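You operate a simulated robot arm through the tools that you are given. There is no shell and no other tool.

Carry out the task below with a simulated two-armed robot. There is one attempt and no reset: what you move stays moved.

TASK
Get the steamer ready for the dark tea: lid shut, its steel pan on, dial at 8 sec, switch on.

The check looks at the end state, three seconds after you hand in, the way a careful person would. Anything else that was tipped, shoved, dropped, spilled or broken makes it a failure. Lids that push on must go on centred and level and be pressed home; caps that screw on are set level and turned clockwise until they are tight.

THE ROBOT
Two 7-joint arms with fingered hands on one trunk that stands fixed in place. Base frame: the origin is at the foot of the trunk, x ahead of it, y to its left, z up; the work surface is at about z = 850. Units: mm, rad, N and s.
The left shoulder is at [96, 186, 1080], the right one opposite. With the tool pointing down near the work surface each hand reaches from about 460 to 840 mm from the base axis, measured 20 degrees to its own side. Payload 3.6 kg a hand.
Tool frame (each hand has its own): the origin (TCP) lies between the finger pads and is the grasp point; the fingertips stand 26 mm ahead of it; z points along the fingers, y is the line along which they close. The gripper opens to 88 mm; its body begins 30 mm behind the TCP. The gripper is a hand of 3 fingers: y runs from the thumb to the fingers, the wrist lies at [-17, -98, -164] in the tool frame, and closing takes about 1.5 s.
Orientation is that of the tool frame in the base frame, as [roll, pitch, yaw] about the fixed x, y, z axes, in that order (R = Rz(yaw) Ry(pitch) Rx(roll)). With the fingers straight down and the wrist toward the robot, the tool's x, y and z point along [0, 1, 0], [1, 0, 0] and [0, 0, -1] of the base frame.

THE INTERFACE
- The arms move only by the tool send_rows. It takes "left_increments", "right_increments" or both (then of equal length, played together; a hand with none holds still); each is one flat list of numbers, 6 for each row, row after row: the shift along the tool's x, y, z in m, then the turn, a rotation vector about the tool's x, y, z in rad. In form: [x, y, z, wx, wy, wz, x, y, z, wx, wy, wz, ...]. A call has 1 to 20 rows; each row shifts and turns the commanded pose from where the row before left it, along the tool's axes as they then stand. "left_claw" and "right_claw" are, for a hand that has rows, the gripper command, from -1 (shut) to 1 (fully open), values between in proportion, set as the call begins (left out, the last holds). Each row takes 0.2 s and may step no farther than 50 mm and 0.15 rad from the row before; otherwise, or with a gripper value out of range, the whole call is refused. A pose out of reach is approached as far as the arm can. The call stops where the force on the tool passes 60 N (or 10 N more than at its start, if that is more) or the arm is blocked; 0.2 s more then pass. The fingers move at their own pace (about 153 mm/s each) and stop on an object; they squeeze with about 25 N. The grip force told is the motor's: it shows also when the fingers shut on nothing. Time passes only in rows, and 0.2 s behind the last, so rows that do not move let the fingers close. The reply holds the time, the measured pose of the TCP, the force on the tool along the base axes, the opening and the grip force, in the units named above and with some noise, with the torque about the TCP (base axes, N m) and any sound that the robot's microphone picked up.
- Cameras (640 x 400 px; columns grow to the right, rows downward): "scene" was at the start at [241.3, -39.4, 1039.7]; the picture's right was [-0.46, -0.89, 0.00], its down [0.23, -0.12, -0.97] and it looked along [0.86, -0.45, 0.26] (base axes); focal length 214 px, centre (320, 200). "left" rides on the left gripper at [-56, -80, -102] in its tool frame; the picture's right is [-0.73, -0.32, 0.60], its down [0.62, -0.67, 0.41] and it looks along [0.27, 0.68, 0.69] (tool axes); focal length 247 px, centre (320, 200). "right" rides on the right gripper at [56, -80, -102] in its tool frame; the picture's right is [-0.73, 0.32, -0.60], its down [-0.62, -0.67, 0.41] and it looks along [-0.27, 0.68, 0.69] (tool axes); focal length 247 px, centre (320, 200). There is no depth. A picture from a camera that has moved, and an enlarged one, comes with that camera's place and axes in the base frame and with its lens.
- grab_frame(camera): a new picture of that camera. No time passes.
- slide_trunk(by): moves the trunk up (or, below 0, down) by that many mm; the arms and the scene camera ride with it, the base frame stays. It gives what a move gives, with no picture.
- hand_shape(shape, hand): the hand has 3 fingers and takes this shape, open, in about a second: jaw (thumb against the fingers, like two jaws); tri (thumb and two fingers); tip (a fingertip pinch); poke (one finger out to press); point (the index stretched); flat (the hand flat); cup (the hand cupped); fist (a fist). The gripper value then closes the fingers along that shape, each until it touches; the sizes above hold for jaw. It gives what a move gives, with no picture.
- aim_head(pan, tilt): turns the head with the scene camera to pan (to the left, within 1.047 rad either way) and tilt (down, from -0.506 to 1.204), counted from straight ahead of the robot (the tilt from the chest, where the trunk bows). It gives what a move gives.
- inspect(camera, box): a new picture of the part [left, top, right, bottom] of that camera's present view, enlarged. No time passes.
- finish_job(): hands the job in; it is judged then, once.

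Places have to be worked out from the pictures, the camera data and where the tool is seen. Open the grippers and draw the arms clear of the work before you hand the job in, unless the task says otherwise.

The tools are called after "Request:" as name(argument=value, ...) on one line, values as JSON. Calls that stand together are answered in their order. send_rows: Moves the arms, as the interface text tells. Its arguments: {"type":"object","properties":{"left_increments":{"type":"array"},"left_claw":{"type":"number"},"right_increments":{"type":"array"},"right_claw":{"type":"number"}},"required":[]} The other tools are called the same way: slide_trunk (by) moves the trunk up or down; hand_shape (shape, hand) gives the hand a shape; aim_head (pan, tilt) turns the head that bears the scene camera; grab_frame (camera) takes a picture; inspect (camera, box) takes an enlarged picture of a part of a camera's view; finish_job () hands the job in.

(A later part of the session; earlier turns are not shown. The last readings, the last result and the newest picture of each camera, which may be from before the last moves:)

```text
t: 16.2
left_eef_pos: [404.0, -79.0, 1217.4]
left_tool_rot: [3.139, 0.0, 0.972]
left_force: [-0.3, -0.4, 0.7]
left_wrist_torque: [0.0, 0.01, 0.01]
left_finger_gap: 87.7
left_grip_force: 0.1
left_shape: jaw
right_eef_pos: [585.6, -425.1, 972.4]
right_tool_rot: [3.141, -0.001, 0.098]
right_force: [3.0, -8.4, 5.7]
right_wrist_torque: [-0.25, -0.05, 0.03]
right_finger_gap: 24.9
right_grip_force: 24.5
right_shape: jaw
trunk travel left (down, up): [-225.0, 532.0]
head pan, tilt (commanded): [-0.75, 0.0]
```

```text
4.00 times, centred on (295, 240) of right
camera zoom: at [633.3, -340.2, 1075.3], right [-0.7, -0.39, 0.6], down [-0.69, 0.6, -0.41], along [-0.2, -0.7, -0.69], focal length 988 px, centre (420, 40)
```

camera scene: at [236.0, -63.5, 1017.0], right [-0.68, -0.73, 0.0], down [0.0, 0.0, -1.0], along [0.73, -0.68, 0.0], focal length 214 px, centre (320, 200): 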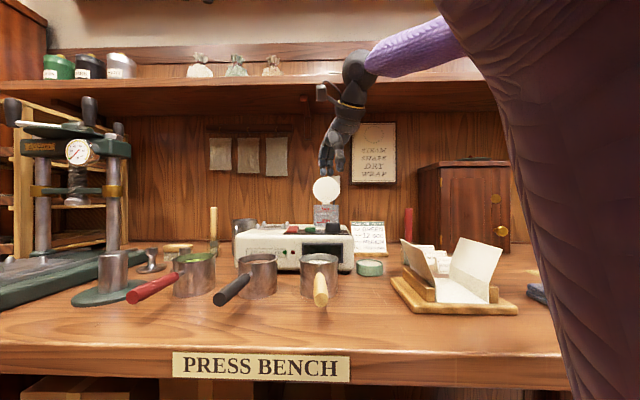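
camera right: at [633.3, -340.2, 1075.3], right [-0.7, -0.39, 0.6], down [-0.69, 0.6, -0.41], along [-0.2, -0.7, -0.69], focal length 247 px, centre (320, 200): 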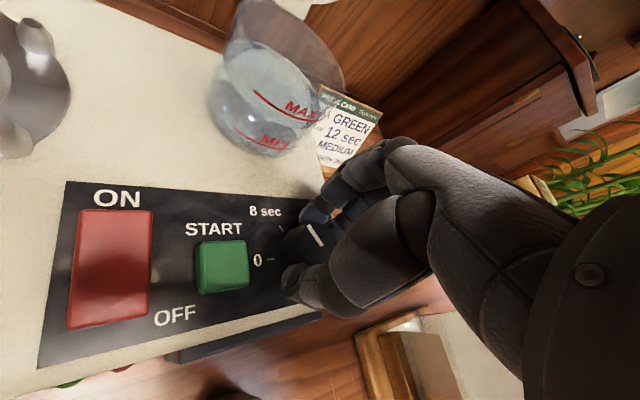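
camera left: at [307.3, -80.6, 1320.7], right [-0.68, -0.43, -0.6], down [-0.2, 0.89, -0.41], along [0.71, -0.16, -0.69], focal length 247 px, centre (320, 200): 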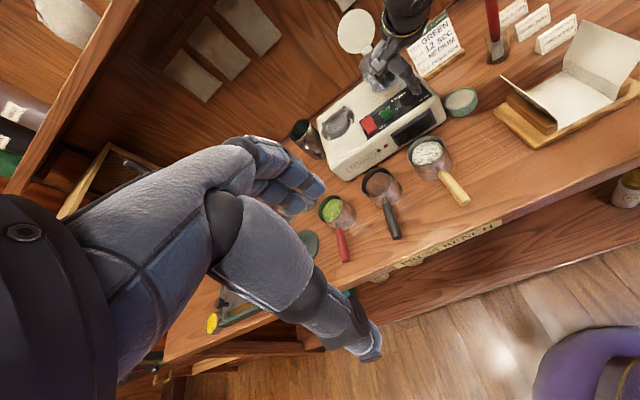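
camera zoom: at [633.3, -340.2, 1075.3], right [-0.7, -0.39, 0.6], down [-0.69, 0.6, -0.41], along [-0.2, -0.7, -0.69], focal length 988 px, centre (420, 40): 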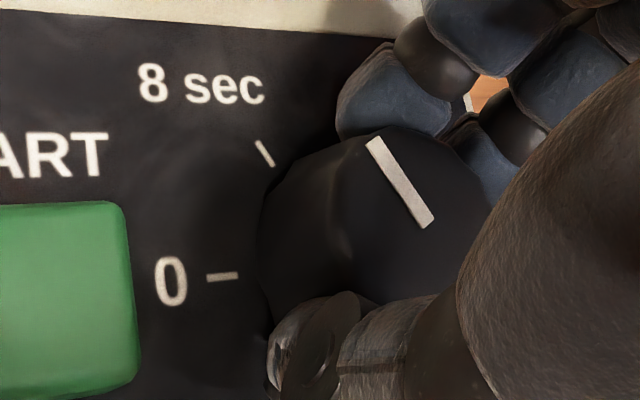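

The pointer is parallel to the 8 sec tick. I'll open the fingers slightly and lift straight up.

Request:
send_rows(right_increments=[0, 0, 0, 0, 0, 0, 0, 0, 0, 0, 0, 0, 0, 0, 0, 0, 0, 0], right_claw=0.15)

Request:
send_rows(right_increments=[0, 0, -0.015, 0, 0, 0, 0, 0, -0.02, 0, 0, 0, 0, 0, -0.03, 0, 0, 0, 0, 0, -0.04, 0, 0, 0])

Request:
inspect(camera="right", box=[100, 170, 350, 320])

Request:
inspect(camera="left", box=[350, 60, 450, 140])

```text
t: 17.0
left_eef_pos: [404.6, -77.5, 1217.8]
left_tool_rot: [3.141, -0.001, 0.974]
left_force: [0.1, -0.9, 1.2]
left_wrist_torque: [0.0, 0.01, 0.01]
left_finger_gap: 87.6
left_grip_force: 0.0
left_shape: jaw
right_eef_pos: [585.0, -424.2, 972.0]
right_tool_rot: [3.142, -0.001, 0.102]
right_force: [-1.2, 0.1, 0.3]
right_wrist_torque: [0.02, 0.0, -0.04]
right_finger_gap: 50.0
right_grip_force: 0.0
right_shape: jaw
trunk travel left (down, up): [-225.0, 532.0]
head pan, tilt (commanded): [-0.75, 0.0]
```

```text
t: 18.0
left_eef_pos: [403.5, -78.8, 1218.0]
left_tool_rot: [3.14, 0.0, 0.974]
left_force: [0.1, 0.0, -0.2]
left_wrist_torque: [0.01, -0.02, 0.01]
left_finger_gap: 87.8
left_grip_force: 0.0
left_shape: jaw
right_eef_pos: [583.6, -424.5, 1079.1]
right_tool_rot: [-3.141, 0.0, 0.102]
right_force: [0.1, 0.1, 0.3]
right_wrist_torque: [0.03, -0.03, 0.02]
right_finger_gap: 50.0
right_grip_force: 0.1
right_shape: jaw
trunk travel left (down, up): [-225.0, 532.0]
head pan, tilt (commanded): [-0.75, 0.0]
```

```text
2.56 times, centred on (225, 245) of right
camera zoom: at [632.5, -337.6, 1181.2], right [-0.7, -0.39, 0.6], down [-0.69, 0.6, -0.41], along [-0.2, -0.7, -0.69], focal length 632 px, centre (563, 85)
```

zoom: 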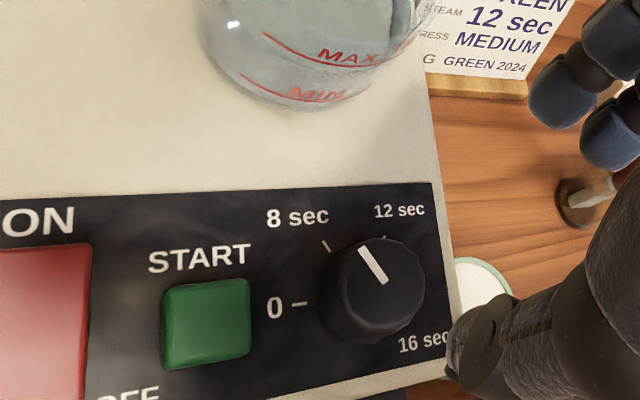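

```text
5.00 times, centred on (400, 100) of left
camera zoom: at [306.6, -80.1, 1321.0], right [-0.68, -0.43, -0.6], down [-0.2, 0.89, -0.41], along [0.71, -0.16, -0.69], focal length 1235 px, centre (-80, 700)
```

zoom: 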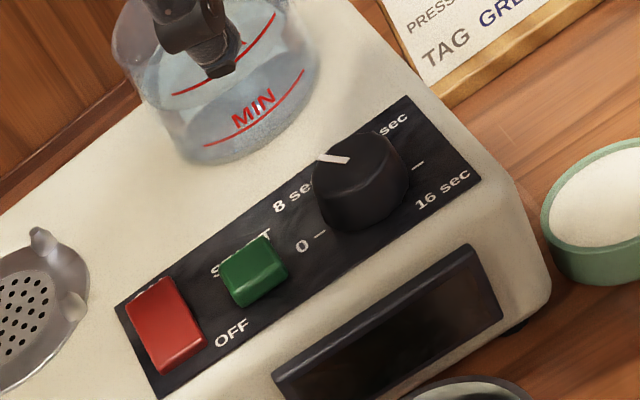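

The dial now reads 8 sec. Next I'll bring the right hand over the rocker's ON end at a safe height and change to the poke shape.

Request:
send_rows(right_increments=[0, 0, 0, 0, 0, -0.15, 0, 0, 0, 0, 0, -0.15, 0, 0, 0, 0, 0, -0.15, 0, 0, 0, 0, 0, -0.15, 0, 0, 0, 0, 0, -0.15, 0.03, 0.006, -0.01, 0, 0, 0, 0.03, 0.006, -0.01, 0, 0, 0, 0.03, 0.006, -0.01, 0, 0, 0])

Request:
hand_shape(shape="poke", hand="right")

Request:
grab_frame(camera="right")

Request:
inspect(camera="left", box=[310, 0, 450, 120])

Request:
inspect(camera="scene", box=[220, 80, 380, 250])

```text
t: 19.8
left_eef_pos: [405.2, -78.4, 1216.9]
left_tool_rot: [-3.14, 0.0, 0.972]
left_force: [0.4, -0.3, 0.4]
left_wrist_torque: [0.02, 0.02, -0.01]
left_finger_gap: 87.7
left_grip_force: 0.1
left_shape: jaw
right_eef_pos: [657.9, -370.4, 1107.5]
right_tool_rot: [-3.141, -0.001, 0.851]
right_force: [0.5, -0.1, 0.2]
right_wrist_torque: [-0.01, 0.04, -0.01]
right_finger_gap: 50.2
right_grip_force: 0.1
right_shape: jaw
trunk travel left (down, up): [-225.0, 532.0]
head pan, tilt (commanded): [-0.75, 0.0]
```

```text
t: 20.7
left_eef_pos: [405.0, -79.0, 1217.3]
left_tool_rot: [-3.141, -0.001, 0.972]
left_force: [0.3, 0.1, 1.2]
left_wrist_torque: [-0.01, -0.01, 0.01]
left_finger_gap: 87.7
left_grip_force: 0.1
left_shape: jaw
right_eef_pos: [657.3, -369.3, 1109.0]
right_tool_rot: [-3.141, -0.002, 0.85]
right_force: [0.4, -0.3, -0.2]
right_wrist_torque: [-0.02, 0.0, 0.03]
right_finger_gap: 0.1
right_grip_force: 0.1
right_shape: poke
trunk travel left (down, up): [-225.0, 532.0]
head pan, tilt (commanded): [-0.75, 0.0]
```

```text
taken
camera right: at [634.4, -274.5, 1210.8], right [-0.25, -0.76, 0.6], down [-0.91, -0.03, -0.41], along [0.33, -0.65, -0.69], focal length 247 px, centre (320, 200)
```

right: 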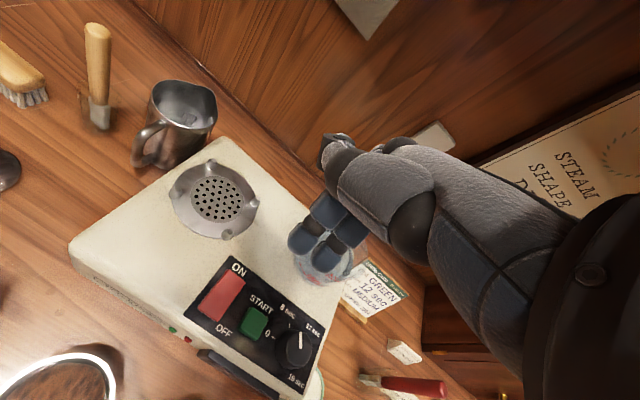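

```text
3.33 times, centred on (380, 60) of left
camera zoom: at [307.1, -80.4, 1320.8], right [-0.68, -0.43, -0.6], down [-0.2, 0.89, -0.41], along [0.71, -0.16, -0.69], focal length 823 px, centre (120, 667)
```

zoom: 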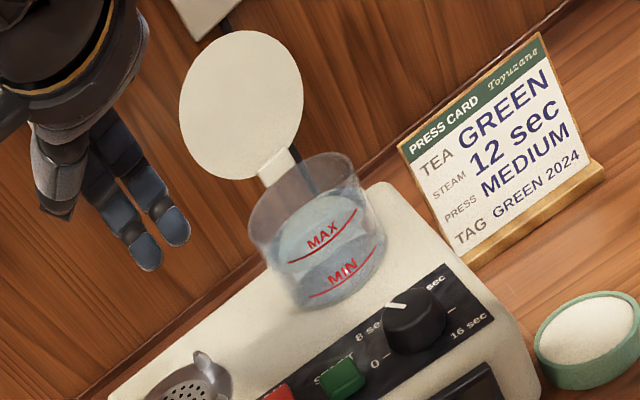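

```text
2.35 times, centred on (300, 165) of scene
camera zoom: at [236.0, -63.6, 1017.0], right [-0.68, -0.73, 0.0], down [0.0, 0.0, -1.0], along [0.73, -0.68, 0.0], focal length 505 px, centre (367, 282)
```

zoom: 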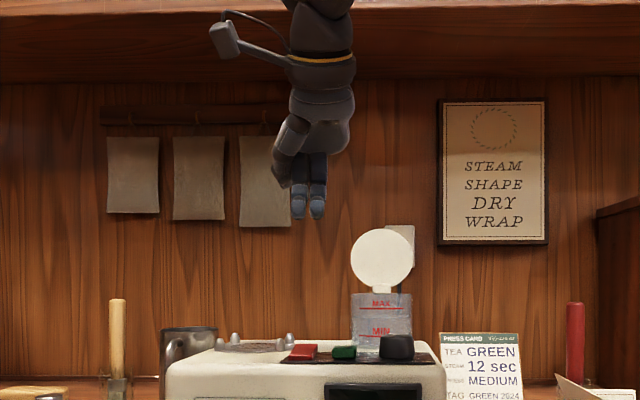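

In "poke" both fingers stick out side by side. I'll try "point" for a single fingertip.

Request:
hand_shape(shape="point", hand="right")

Request:
grab_frame(camera="right")

Request:
inspect(camera="left", box=[290, 0, 430, 100])

Request:
inspect(camera="scene", box=[250, 80, 350, 250])

```text
t: 21.6
left_eef_pos: [404.6, -78.9, 1216.4]
left_tool_rot: [-3.141, 0.002, 0.973]
left_force: [0.1, -0.2, 0.6]
left_wrist_torque: [0.0, 0.03, 0.0]
left_finger_gap: 87.8
left_grip_force: 0.0
left_shape: jaw
right_eef_pos: [657.3, -369.6, 1107.9]
right_tool_rot: [3.141, 0.0, 0.85]
right_force: [-0.4, -0.6, 0.3]
right_wrist_torque: [0.01, 0.0, 0.0]
right_finger_gap: 82.7
right_grip_force: 0.0
right_shape: point
trunk travel left (down, up): [-225.0, 532.0]
head pan, tilt (commanded): [-0.75, 0.0]
```

```text
taken
camera right: at [634.4, -274.6, 1210.8], right [-0.25, -0.76, 0.6], down [-0.91, -0.03, -0.41], along [0.33, -0.65, -0.69], focal length 247 px, centre (320, 200)
```

right: 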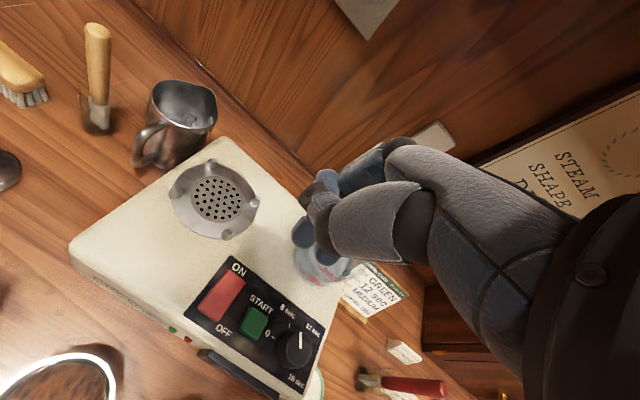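

```text
4.00 times, centred on (360, 50) of left
camera zoom: at [307.1, -80.3, 1320.8], right [-0.68, -0.43, -0.6], down [-0.2, 0.89, -0.41], along [0.71, -0.16, -0.69], focal length 988 px, centre (160, 800)
```

zoom: 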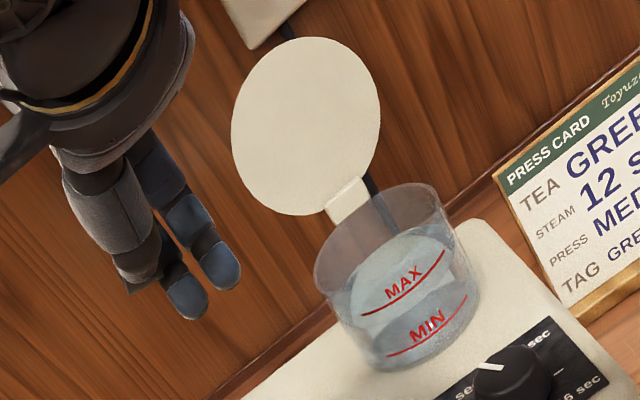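

```text
2.35 times, centred on (300, 165) of scene
camera zoom: at [236.0, -63.5, 1017.0], right [-0.68, -0.73, 0.0], down [0.0, 0.0, -1.0], along [0.73, -0.68, 0.0], focal length 505 px, centre (367, 282)
```

zoom: 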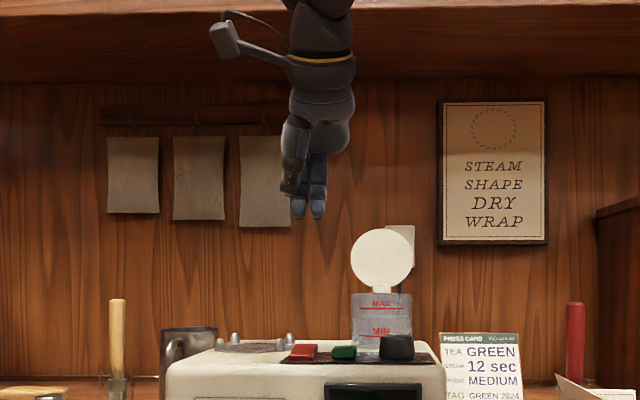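

I'll try closing along the "point" shape to see whether a single finger stays out.

Request:
send_rows(right_increments=[0, 0, 0, 0, 0, 0, 0, 0, 0, 0, 0, 0, 0, 0, 0, 0, 0, 0, 0, 0, 0, 0, 0, 0, 0, 0, 0, 0, 0, 0, 0, 0, 0, 0, 0, 0], right_claw=-1)

Request:
inspect(camera="right", box=[240, 100, 480, 300])

Request:
inspect(camera="left", box=[290, 0, 370, 70])

Request:
inspect(camera="scene", box=[260, 90, 340, 190])

```text
t: 23.0
left_eef_pos: [404.7, -79.7, 1217.2]
left_tool_rot: [-3.141, -0.001, 0.971]
left_force: [-0.5, 0.2, 1.1]
left_wrist_torque: [0.0, 0.0, -0.02]
left_finger_gap: 87.6
left_grip_force: 0.1
left_shape: jaw
right_eef_pos: [657.9, -370.2, 1107.9]
right_tool_rot: [-3.141, 0.001, 0.849]
right_force: [-0.1, -0.1, -0.1]
right_wrist_torque: [0.01, 0.02, 0.0]
right_finger_gap: 82.5
right_grip_force: 0.0
right_shape: point
trunk travel left (down, up): [-225.0, 532.0]
head pan, tilt (commanded): [-0.75, 0.0]
```

```text
2.00 times, centred on (360, 200) of right
camera zoom: at [634.5, -274.4, 1210.9], right [-0.25, -0.76, 0.6], down [-0.91, -0.03, -0.41], along [0.33, -0.65, -0.69], focal length 494 px, centre (240, 200)
```

zoom: 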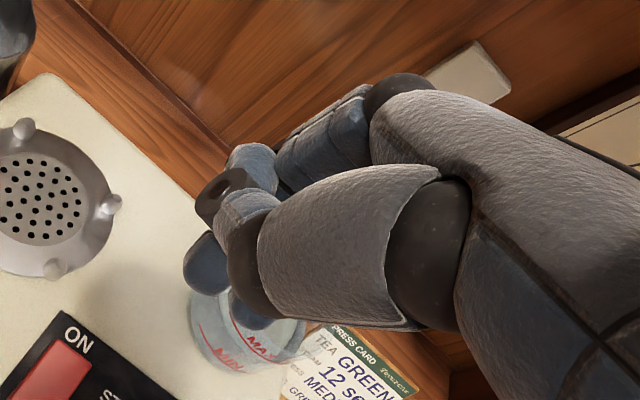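

```text
5.71 times, centred on (330, 35) of left
camera zoom: at [307.1, -80.3, 1320.8], right [-0.68, -0.43, -0.6], down [-0.2, 0.89, -0.41], along [0.71, -0.16, -0.69], focal length 1411 px, centre (263, 1143)
```

zoom: 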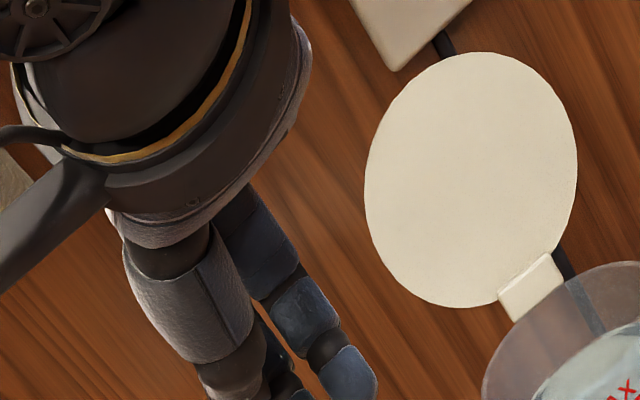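

```text
4.00 times, centred on (300, 140) of scene
camera zoom: at [236.0, -63.5, 1017.0], right [-0.68, -0.73, 0.0], down [0.0, 0.0, -1.0], along [0.73, -0.68, 0.0], focal length 858 px, centre (400, 440)
```

zoom: 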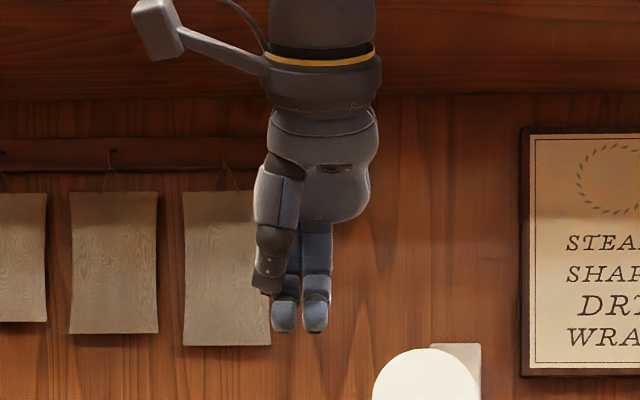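

Both fingers are still out. I'll try the poke shape and close along it.

Request:
hand_shape(shape="poke", hand="right")

Request:
send_rows(right_increments=[0, 0, 0, 0, 0, 0, 0, 0, 0, 0, 0, 0, 0, 0, 0, 0, 0, 0, 0, 0, 0, 0, 0, 0, 0, 0, 0, 0, 0, 0, 0, 0, 0, 0, 0, 0], right_claw=-1)

Request:
inspect(camera="right", box=[240, 100, 480, 300])

Request:
inspect(camera="left", box=[290, 0, 370, 70])

Request:
inspect(camera="scene", box=[260, 90, 340, 190])

```text
t: 23.9
left_eef_pos: [404.3, -78.4, 1218.9]
left_tool_rot: [-3.141, 0.0, 0.973]
left_force: [-0.5, 0.0, 0.8]
left_wrist_torque: [0.01, 0.0, -0.01]
left_finger_gap: 87.7
left_grip_force: 0.0
left_shape: jaw
right_eef_pos: [658.2, -370.3, 1108.6]
right_tool_rot: [3.14, -0.001, 0.851]
right_force: [-0.2, 0.9, 0.1]
right_wrist_torque: [-0.01, 0.0, -0.04]
right_finger_gap: 0.0
right_grip_force: 0.1
right_shape: poke
trunk travel left (down, up): [-225.0, 532.0]
head pan, tilt (commanded): [-0.75, 0.0]
```

```text
t: 25.3
left_eef_pos: [404.3, -78.6, 1219.0]
left_tool_rot: [-3.142, 0.0, 0.972]
left_force: [-0.8, 0.3, -0.3]
left_wrist_torque: [0.02, -0.03, 0.04]
left_finger_gap: 87.5
left_grip_force: 0.1
left_shape: jaw
right_eef_pos: [658.1, -369.3, 1108.0]
right_tool_rot: [3.142, 0.0, 0.851]
right_force: [-0.3, 0.4, 0.2]
right_wrist_torque: [0.0, -0.03, 0.02]
right_finger_gap: 0.0
right_grip_force: 0.0
right_shape: poke
trunk travel left (down, up): [-225.0, 532.0]
head pan, tilt (commanded): [-0.75, 0.0]
```

```text
2.00 times, centred on (360, 200) of right
camera zoom: at [634.5, -274.4, 1210.9], right [-0.25, -0.76, 0.6], down [-0.91, -0.03, -0.41], along [0.33, -0.65, -0.69], focal length 494 px, centre (240, 200)
```

zoom: 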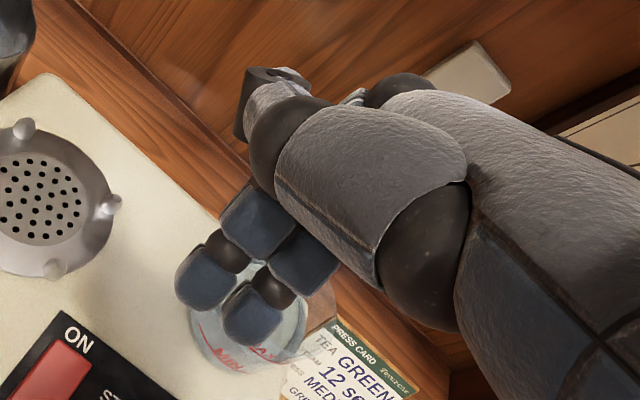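

```text
5.71 times, centred on (330, 35) of left
camera zoom: at [307.1, -80.3, 1320.8], right [-0.68, -0.43, -0.6], down [-0.2, 0.89, -0.41], along [0.71, -0.16, -0.69], focal length 1411 px, centre (263, 1143)
```

zoom: 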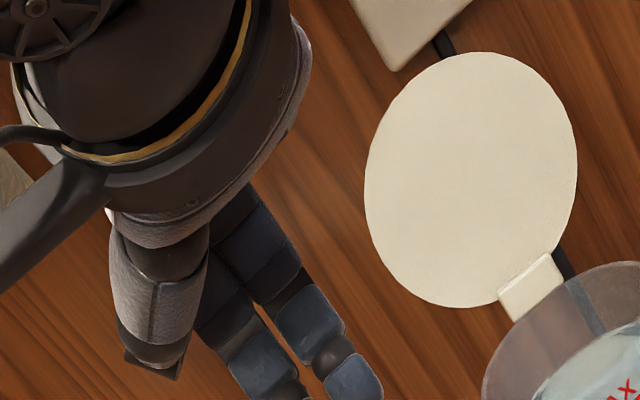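

```text
4.00 times, centred on (300, 140) of scene
camera zoom: at [236.0, -63.5, 1017.0], right [-0.68, -0.73, 0.0], down [0.0, 0.0, -1.0], along [0.73, -0.68, 0.0], focal length 858 px, centre (400, 440)
```

zoom: 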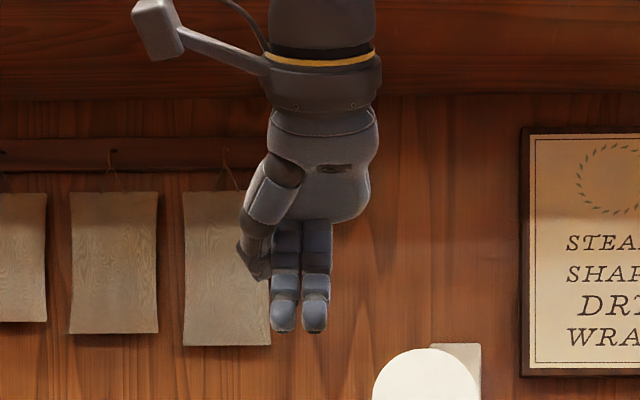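

Both fingers are extended with the tips 26 mm ahead of the TCP, spaced about 19 mm, and the thumb is aside. That can press the rocker's ON end without touching START. I'll zoom in on the rocker from the right camera to fix its place.

Request:
inspect(camera="right", box=[180, 245, 320, 345])

Request:
inspect(camera="left", box=[350, 95, 410, 145])

Request:
inspect(camera="scene", box=[270, 210, 370, 250])

```text
4.00 times, centred on (250, 295) of right
camera zoom: at [634.5, -274.4, 1210.9], right [-0.25, -0.76, 0.6], down [-0.91, -0.03, -0.41], along [0.33, -0.65, -0.69], focal length 988 px, centre (600, -180)
```

zoom: 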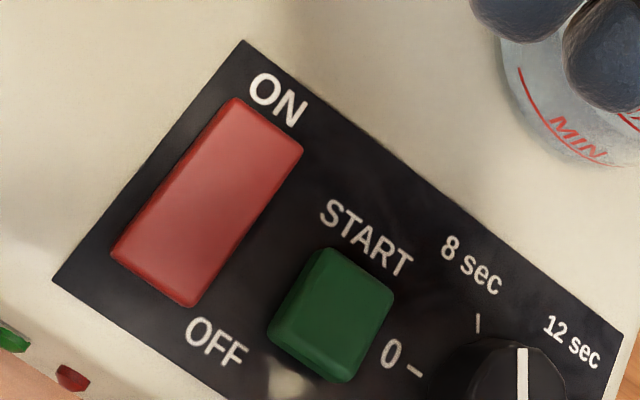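

```text
8.00 times, centred on (380, 120) of left
camera zoom: at [307.1, -80.3, 1320.8], right [-0.68, -0.43, -0.6], down [-0.2, 0.89, -0.41], along [0.71, -0.16, -0.69], focal length 1976 px, centre (-160, 840)
```

zoom: 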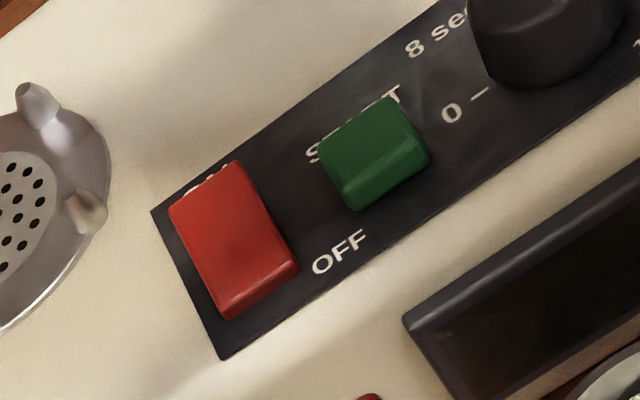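

```text
6.40 times, centred on (320, 230) of scene
camera zoom: at [236.0, -63.5, 1017.0], right [-0.68, -0.73, 0.0], down [0.0, 0.0, -1.0], along [0.73, -0.68, 0.0], focal length 1373 px, centre (320, 8)
```

zoom: 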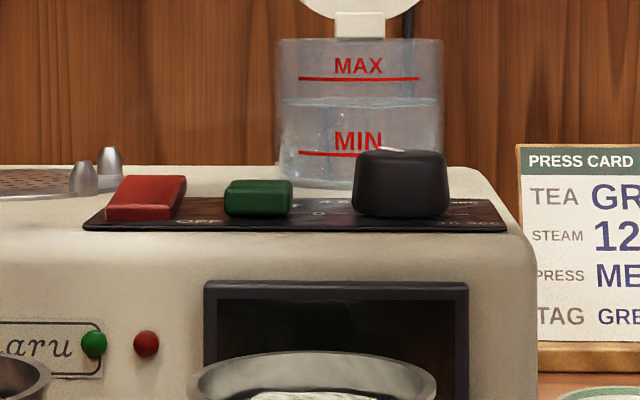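

The rocker runs from about (640, −347) at the front to (668, −376) at the raised back end, top about z 953. I'll bring the fingertips to about 12 mm above the ON end and check.

Request:
send_rows(right_increments=[0.0055, 0.0, 0.023, 0, 0, 0, 0, 0, 0.023, 0, 0, 0, 0, 0, 0.023, 0, 0, 0, 0, 0, 0.023, 0, 0, 0, 0, 0, 0.023, 0, 0, 0])

Request:
inspect(camera="left", box=[340, 70, 420, 140])

Request:
inspect(camera="scene", box=[260, 170, 360, 250])

Request:
inspect(camera="right", box=[160, 150, 400, 350])

```text
t: 26.5
left_eef_pos: [405.4, -79.6, 1217.3]
left_tool_rot: [-3.141, -0.001, 0.972]
left_force: [-0.3, -0.2, 0.5]
left_wrist_torque: [0.01, 0.01, 0.02]
left_finger_gap: 87.9
left_grip_force: 0.0
left_shape: jaw
right_eef_pos: [663.1, -363.8, 993.7]
right_tool_rot: [3.14, 0.001, 0.85]
right_force: [0.6, 0.7, -0.6]
right_wrist_torque: [-0.03, 0.01, -0.01]
right_finger_gap: 0.2
right_grip_force: 0.0
right_shape: poke
trunk travel left (down, up): [-225.0, 532.0]
head pan, tilt (commanded): [-0.75, 0.0]
```

```text
5.71 times, centred on (380, 105) of left
camera zoom: at [307.5, -80.5, 1320.7], right [-0.68, -0.43, -0.6], down [-0.2, 0.89, -0.41], along [0.71, -0.16, -0.69], focal length 1411 px, centre (-23, 743)
```

zoom: 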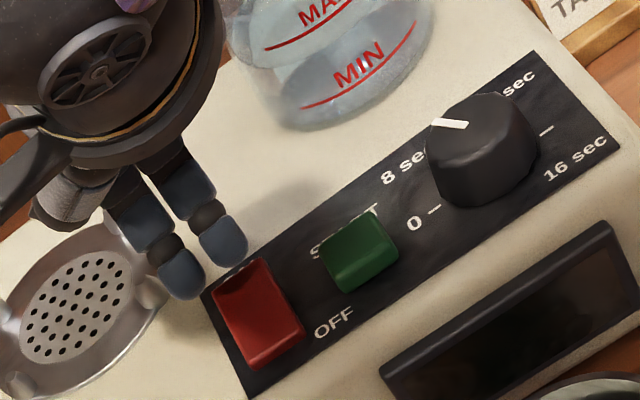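

```text
5.00 times, centred on (310, 210) of scene
camera zoom: at [236.3, -63.6, 1016.9], right [-0.68, -0.73, 0.0], down [0.0, 0.0, -1.0], along [0.73, -0.68, 0.0], focal length 1072 px, centre (370, 150)
```

zoom: 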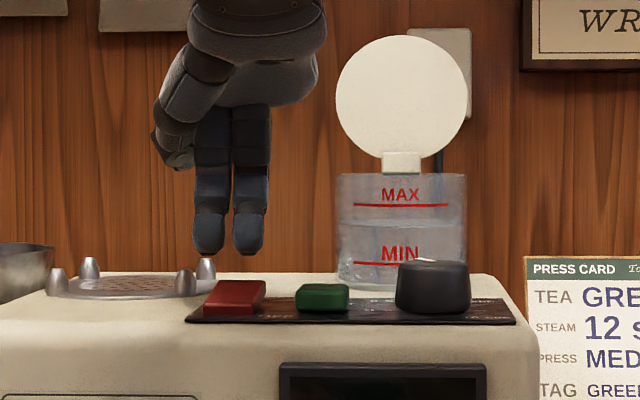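

```text
2.00 times, centred on (280, 250) of right
camera zoom: at [639.3, -268.7, 1095.5], right [-0.25, -0.76, 0.6], down [-0.91, -0.03, -0.41], along [0.33, -0.65, -0.69], focal length 494 px, centre (400, 100)
```

zoom: 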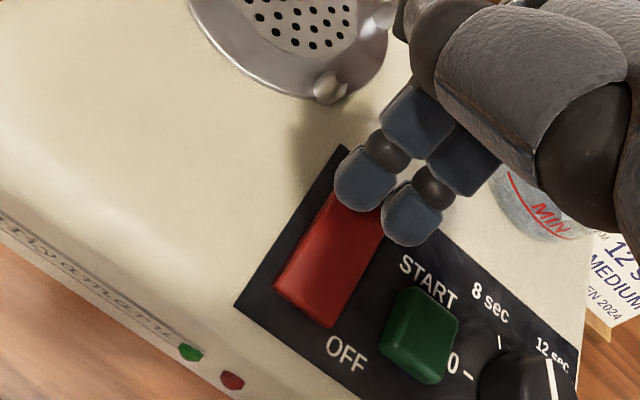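

The tips sit about 5 mm left of the rocker's centreline and right at its back edge. I'll shift right and slightly forward, then lower to just above it.

Request:
send_rows(right_increments=[-0.0055, -0.0038, 0, 0, 0, 0, 0, 0, 0.008, 0, 0, 0])

Request:
inspect(camera="left", box=[340, 70, 420, 140])

Request:
inspect(camera="scene", box=[270, 190, 350, 240])

Request:
inspect(camera="right", box=[230, 200, 400, 340])

```text
t: 27.1
left_eef_pos: [405.2, -79.6, 1217.8]
left_tool_rot: [3.141, 0.0, 0.972]
left_force: [0.4, 0.8, -0.5]
left_wrist_torque: [0.02, 0.02, -0.01]
left_finger_gap: 87.6
left_grip_force: 0.0
left_shape: jaw
right_eef_pos: [656.1, -365.8, 985.0]
right_tool_rot: [3.141, 0.0, 0.848]
right_force: [-0.4, 0.8, 0.6]
right_wrist_torque: [-0.02, 0.01, 0.01]
right_finger_gap: 0.0
right_grip_force: 0.0
right_shape: poke
trunk travel left (down, up): [-225.0, 532.0]
head pan, tilt (commanded): [-0.75, 0.0]
```

```text
5.71 times, centred on (380, 105) of left
camera zoom: at [307.3, -80.3, 1320.7], right [-0.68, -0.43, -0.6], down [-0.2, 0.89, -0.41], along [0.71, -0.16, -0.69], focal length 1411 px, centre (-23, 743)
```

zoom: 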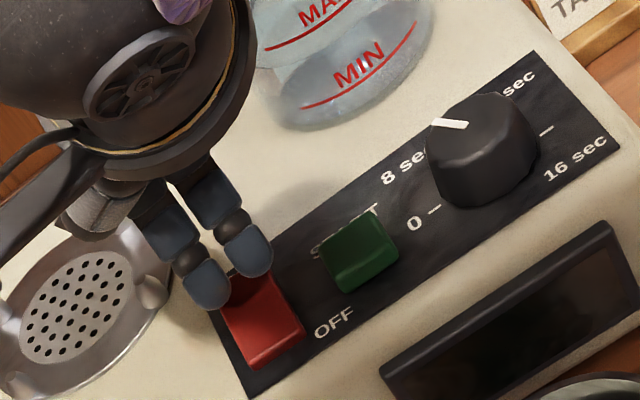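

```text
8.00 times, centred on (310, 215) of scene
camera zoom: at [236.2, -63.5, 1017.0], right [-0.68, -0.73, 0.0], down [0.0, 0.0, -1.0], along [0.73, -0.68, 0.0], focal length 1716 px, centre (400, 80)
```

zoom: 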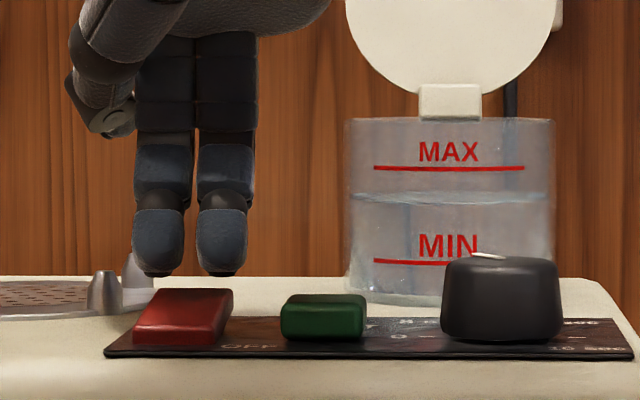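

```text
2.86 times, centred on (315, 270) of right
camera zoom: at [632.8, -270.4, 1087.6], right [-0.25, -0.76, 0.6], down [-0.91, -0.03, -0.41], along [0.33, -0.65, -0.69], focal length 706 px, centre (334, 0)
```

zoom: 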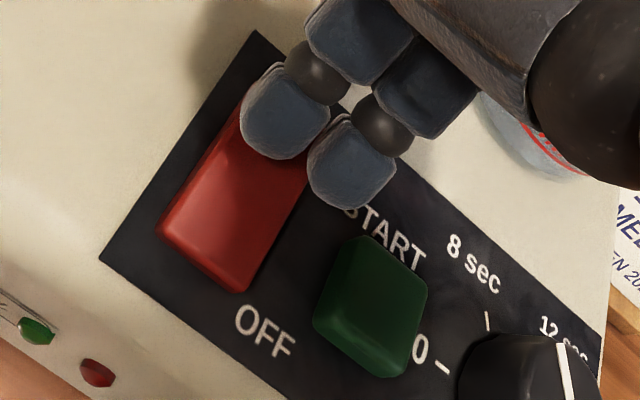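

The tips are centred on the rocker's ON half. I'll press down slowly in small steps.

Request:
send_rows(right_increments=[0, 0.002, 0.003, 0, 0, 0, 0, 0, 0.003, 0, 0, 0, 0, 0, 0.002, 0, 0, 0, 0, 0, 0.002, 0, 0, 0, 0, 0, 0.002, 0, 0, 0])

Request:
inspect(camera="scene", box=[270, 190, 350, 240])

```text
t: 28.3
left_eef_pos: [403.5, -78.8, 1217.8]
left_tool_rot: [-3.141, 0.002, 0.972]
left_force: [0.2, 0.7, -0.2]
left_wrist_torque: [0.02, 0.0, 0.02]
left_finger_gap: 87.7
left_grip_force: 0.0
left_shape: jaw
right_eef_pos: [656.5, -368.8, 976.4]
right_tool_rot: [3.136, -0.002, 0.85]
right_force: [0.6, -2.1, 10.8]
right_wrist_torque: [0.0, -0.1, -0.01]
right_finger_gap: 0.1
right_grip_force: 0.0
right_shape: poke
trunk travel left (down, up): [-225.0, 532.0]
head pan, tilt (commanded): [-0.75, 0.0]
```

```text
8.00 times, centred on (310, 215) of scene
camera zoom: at [235.3, -63.3, 1017.4], right [-0.68, -0.73, 0.0], down [0.0, 0.0, -1.0], along [0.73, -0.68, 0.0], focal length 1716 px, centre (400, 80)
```

zoom: 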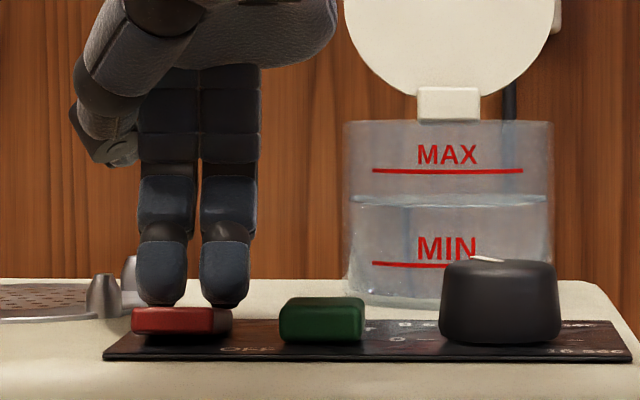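

The rocker has started tipping (10.8 N). I'll press a few millimetres more so it flips fully.

Request:
send_rows(right_increments=[0, 0, 0.002, 0, 0, 0, 0, 0, 0.002, 0, 0, 0, 0, 0, 0.002, 0, 0, 0])

Request:
inspect(camera="scene", box=[270, 190, 350, 240])

Request:
inspect(camera="left", box=[350, 95, 410, 145])

```text
t: 29.1
left_eef_pos: [401.6, -78.8, 1219.9]
left_tool_rot: [3.138, -0.003, 0.972]
left_force: [0.3, 0.9, 0.9]
left_wrist_torque: [0.02, 0.0, 0.01]
left_finger_gap: 87.7
left_grip_force: 0.1
left_shape: jaw
right_eef_pos: [655.8, -369.2, 975.3]
right_tool_rot: [3.128, -0.006, 0.847]
right_force: [2.9, -6.6, 37.6]
right_wrist_torque: [-0.11, -0.1, -0.01]
right_finger_gap: 0.0
right_grip_force: 0.1
right_shape: poke
trunk travel left (down, up): [-225.0, 532.0]
head pan, tilt (commanded): [-0.75, 0.0]
```

```text
8.00 times, centred on (310, 215) of scene
camera zoom: at [233.4, -62.7, 1018.2], right [-0.68, -0.73, 0.0], down [0.0, 0.0, -1.0], along [0.73, -0.68, 0.0], focal length 1716 px, centre (400, 80)
```

zoom: 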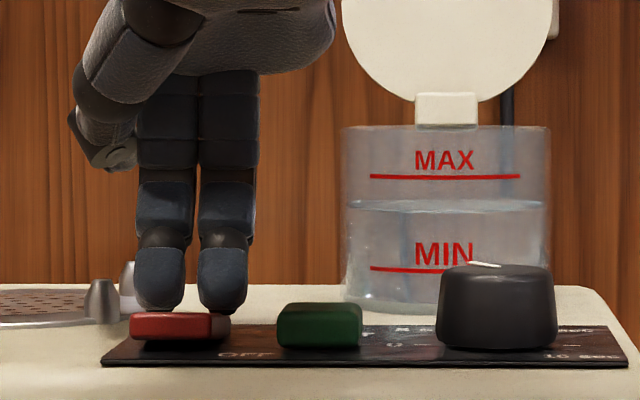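

```text
8.00 times, centred on (380, 120) of left
camera zoom: at [303.4, -79.1, 1322.3], right [-0.68, -0.43, -0.6], down [-0.2, 0.89, -0.41], along [0.71, -0.16, -0.69], focal length 1976 px, centre (-160, 840)
```

zoom: 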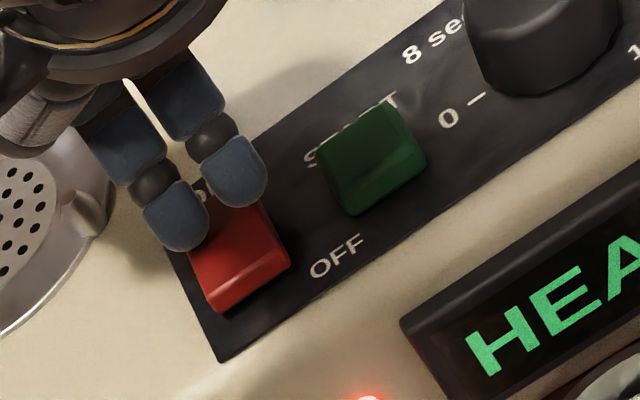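

The display lit up ("HEA…") and the red lamp is on, so the switch is ON. I'll lift the hand off.

Request:
send_rows(right_increments=[0, 0, -0.005, 0, 0, 0, 0, 0, -0.01, 0, 0, 0, 0, 0, -0.03, 0, 0, 0, 0, 0, -0.04, 0, 0, 0, 0, 0, -0.04, 0, 0, 0])

Request:
inspect(camera="scene", box=[230, 170, 390, 270])

Request:
inspect(camera="left", box=[310, 40, 450, 160])

```text
t: 30.3
left_eef_pos: [404.6, -78.6, 1218.1]
left_tool_rot: [-3.141, 0.0, 0.971]
left_force: [0.4, -0.2, -0.6]
left_wrist_torque: [0.03, 0.0, -0.02]
left_finger_gap: 87.7
left_grip_force: 0.1
left_shape: jaw
right_eef_pos: [655.6, -367.0, 1093.3]
right_tool_rot: [-3.141, 0.0, 0.849]
right_force: [0.2, 0.6, 0.0]
right_wrist_torque: [0.02, 0.0, -0.03]
right_finger_gap: 0.0
right_grip_force: 0.1
right_shape: poke
trunk travel left (down, up): [-225.0, 532.0]
head pan, tilt (commanded): [-0.75, 0.0]
```

```text
4.00 times, centred on (310, 220) of scene
camera zoom: at [235.7, -63.3, 1017.1], right [-0.68, -0.73, 0.0], down [0.0, 0.0, -1.0], along [0.73, -0.68, 0.0], focal length 858 px, centre (360, 120)
```

zoom: 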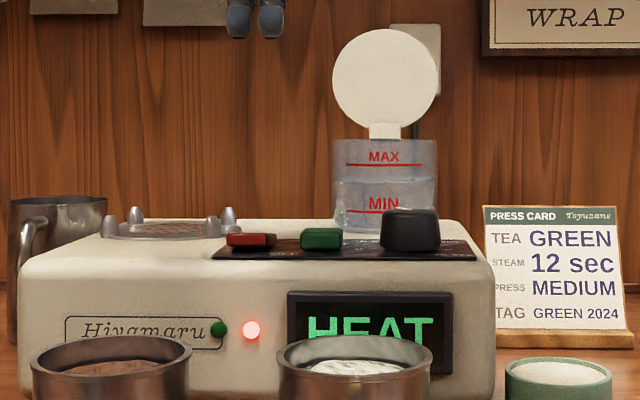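

```text
3.33 times, centred on (380, 100) of left
camera zoom: at [306.6, -80.1, 1321.0], right [-0.68, -0.43, -0.6], down [-0.2, 0.89, -0.41], along [0.71, -0.16, -0.69], focal length 823 px, centre (120, 533)
```

zoom: 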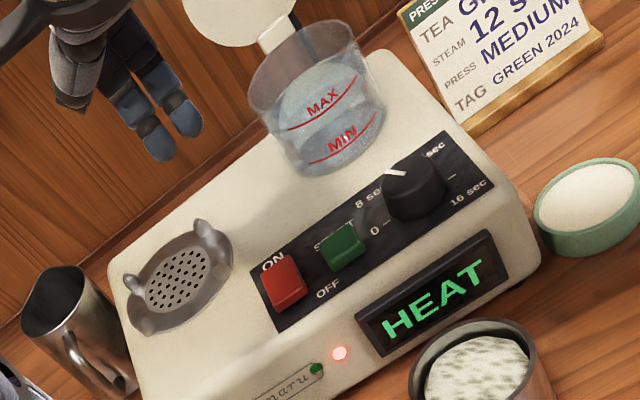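

The display reads HEAT and the rocker is tipped to ON. Next is the lid. I'll look at it from the right camera now to work out its plane and hinge.

Request:
grab_frame(camera="right")

Request:
grab_frame(camera="scene")

Request:
inspect(camera="scene", box=[300, 165, 350, 215])

```text
taken
camera right: at [633.8, -271.0, 1195.7], right [-0.24, -0.76, 0.6], down [-0.91, -0.03, -0.41], along [0.33, -0.65, -0.69], focal length 247 px, centre (320, 200)
```

right: 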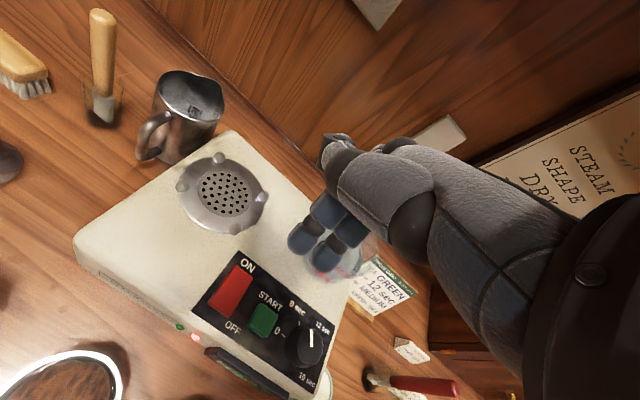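

```text
taken
camera scene: at [235.7, -63.3, 1017.1], right [-0.68, -0.73, 0.0], down [0.0, 0.0, -1.0], along [0.73, -0.68, 0.0], focal length 214 px, centre (320, 200)
```

scene: 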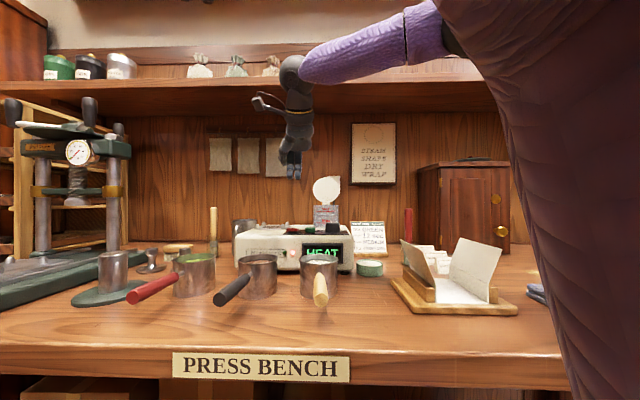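

```text
8.00 times, centred on (325, 190) of scene
camera zoom: at [235.7, -63.3, 1017.1], right [-0.68, -0.73, 0.0], down [0.0, 0.0, -1.0], along [0.73, -0.68, 0.0], focal length 1716 px, centre (280, 280)
```

zoom: 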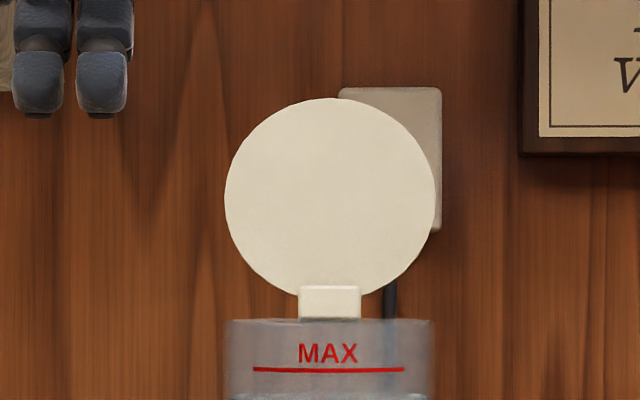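

The lid stands vertical: centre near (717, −536, 1048), radius about 41, top about z 1088, with the tank rim at about 1004. It must be pulled forward from behind. I'll check the "flat" shape to see where the thumb goes.

Request:
hand_shape(shape="flat", hand="right")

Request:
inspect(camera="right", box=[240, 80, 480, 300])

Request:
inspect(camera="left", box=[290, 0, 390, 80])

Request:
inspect(camera="scene", box=[250, 90, 350, 210])

```text
t: 31.2
left_eef_pos: [403.9, -78.0, 1217.7]
left_tool_rot: [-3.14, 0.0, 0.972]
left_force: [0.2, 0.4, 0.1]
left_wrist_torque: [0.02, -0.01, -0.02]
left_finger_gap: 87.7
left_grip_force: 0.1
left_shape: jaw
right_eef_pos: [657.7, -365.9, 1093.0]
right_tool_rot: [3.141, 0.0, 0.85]
right_force: [-0.1, -0.5, -0.5]
right_wrist_torque: [0.01, -0.01, 0.0]
right_finger_gap: 82.5
right_grip_force: 0.1
right_shape: flat
trunk travel left (down, up): [-225.0, 532.0]
head pan, tilt (commanded): [-0.75, 0.0]
```

```text
1.82 times, centred on (360, 190) of right
camera zoom: at [634.4, -271.3, 1195.0], right [-0.25, -0.76, 0.6], down [-0.91, -0.03, -0.41], along [0.33, -0.65, -0.69], focal length 449 px, centre (247, 218)
```

zoom: 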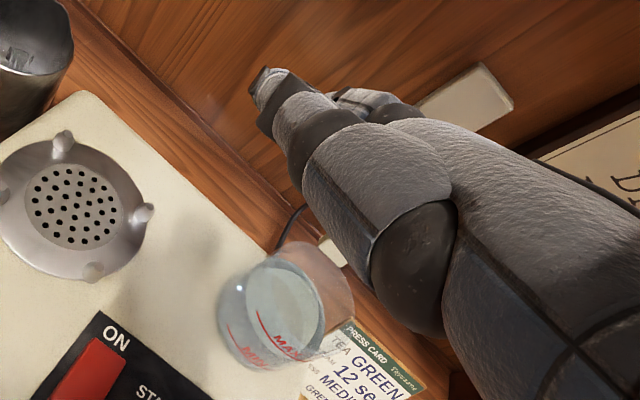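

```text
5.00 times, centred on (340, 40) of left
camera zoom: at [307.1, -80.4, 1320.8], right [-0.68, -0.43, -0.6], down [-0.2, 0.89, -0.41], along [0.71, -0.16, -0.69], focal length 1235 px, centre (220, 1000)
```

zoom: 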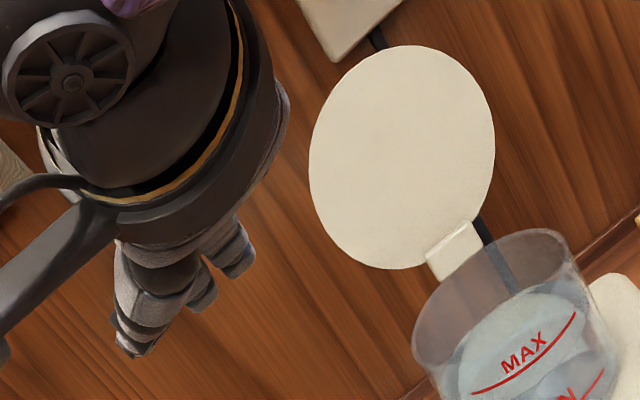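

```text
3.33 times, centred on (300, 150) of scene
camera zoom: at [236.0, -63.6, 1017.0], right [-0.68, -0.73, 0.0], down [0.0, 0.0, -1.0], along [0.73, -0.68, 0.0], focal length 715 px, centre (387, 367)
```

zoom: 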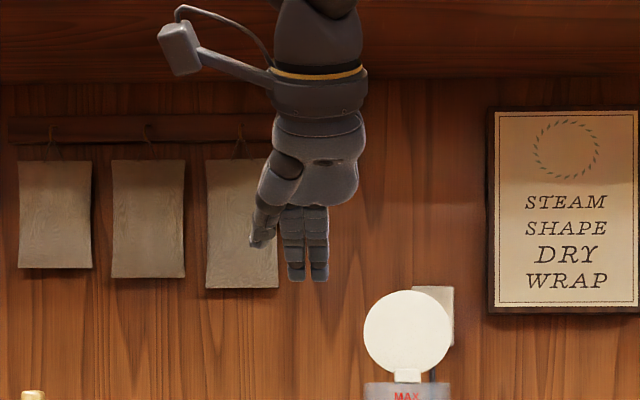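

In "flat" the fingers lie forward, so "poke" is better: the thumb is behind and above the fingers there. I'll go back to poke, rise, and tilt the hand 30° so the fingers lean outward, to reach over the lid.

Request:
hand_shape(shape="poke", hand="right")

Request:
send_rows(right_increments=[0, 0, -0.03, 0, 0, 0, 0, 0, -0.03, 0, 0, 0, 0, 0, 0, -0.13, 0, 0, 0, 0, 0, -0.13, 0, 0, 0, 0, 0, -0.13, 0, 0, 0, 0, 0, -0.13, 0, 0])

Request:
grab_frame(camera="right")

Request:
grab_frame(camera="scene")

```text
t: 32.1
left_eef_pos: [404.5, -79.4, 1218.0]
left_tool_rot: [3.141, 0.0, 0.971]
left_force: [-0.1, -0.1, 0.3]
left_wrist_torque: [0.02, -0.01, 0.0]
left_finger_gap: 87.9
left_grip_force: 0.1
left_shape: jaw
right_eef_pos: [656.9, -367.0, 1092.7]
right_tool_rot: [-3.141, 0.001, 0.851]
right_force: [-0.1, 0.2, 1.2]
right_wrist_torque: [-0.01, -0.04, -0.01]
right_finger_gap: 0.3
right_grip_force: 0.1
right_shape: poke
trunk travel left (down, up): [-225.0, 532.0]
head pan, tilt (commanded): [-0.75, 0.0]
```

```text
t: 33.5
left_eef_pos: [405.7, -79.3, 1217.1]
left_tool_rot: [3.14, -0.001, 0.972]
left_force: [-0.3, -1.0, 0.1]
left_wrist_torque: [-0.02, 0.02, -0.02]
left_finger_gap: 87.5
left_grip_force: 0.1
left_shape: jaw
right_eef_pos: [657.8, -368.6, 1151.7]
right_tool_rot: [2.621, -0.001, 0.851]
right_force: [-0.7, 0.3, -0.4]
right_wrist_torque: [0.0, -0.02, -0.01]
right_finger_gap: 0.1
right_grip_force: 0.1
right_shape: poke
trunk travel left (down, up): [-225.0, 532.0]
head pan, tilt (commanded): [-0.75, 0.0]
```

```text
taken
camera right: at [604.2, -245.7, 1201.0], right [-0.5, -0.54, 0.68], down [-0.69, -0.22, -0.69], along [0.52, -0.81, -0.26], focal length 247 px, centre (320, 200)
```

right: 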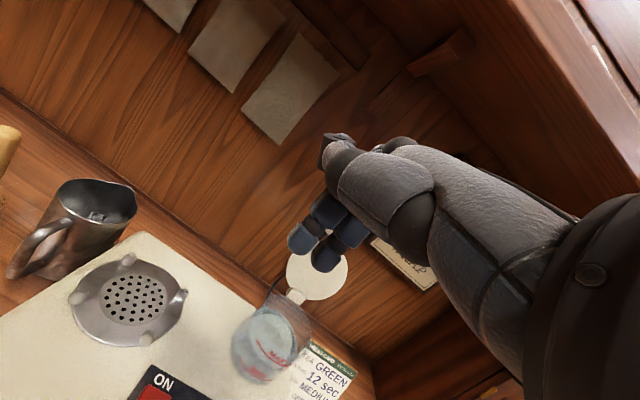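

```text
taken
camera scene: at [236.0, -63.5, 1017.0], right [-0.68, -0.73, 0.0], down [0.0, 0.0, -1.0], along [0.73, -0.68, 0.0], focal length 214 px, centre (320, 200)
```

scene: 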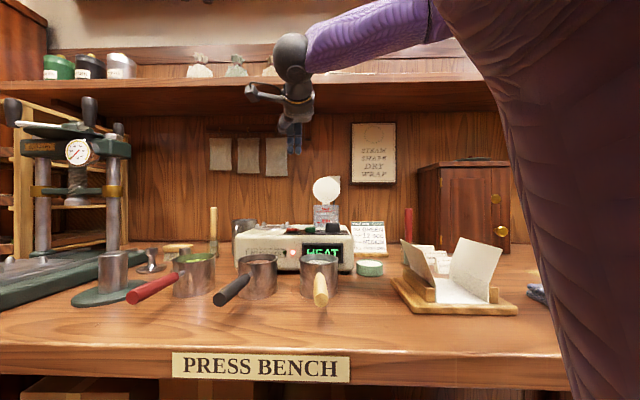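

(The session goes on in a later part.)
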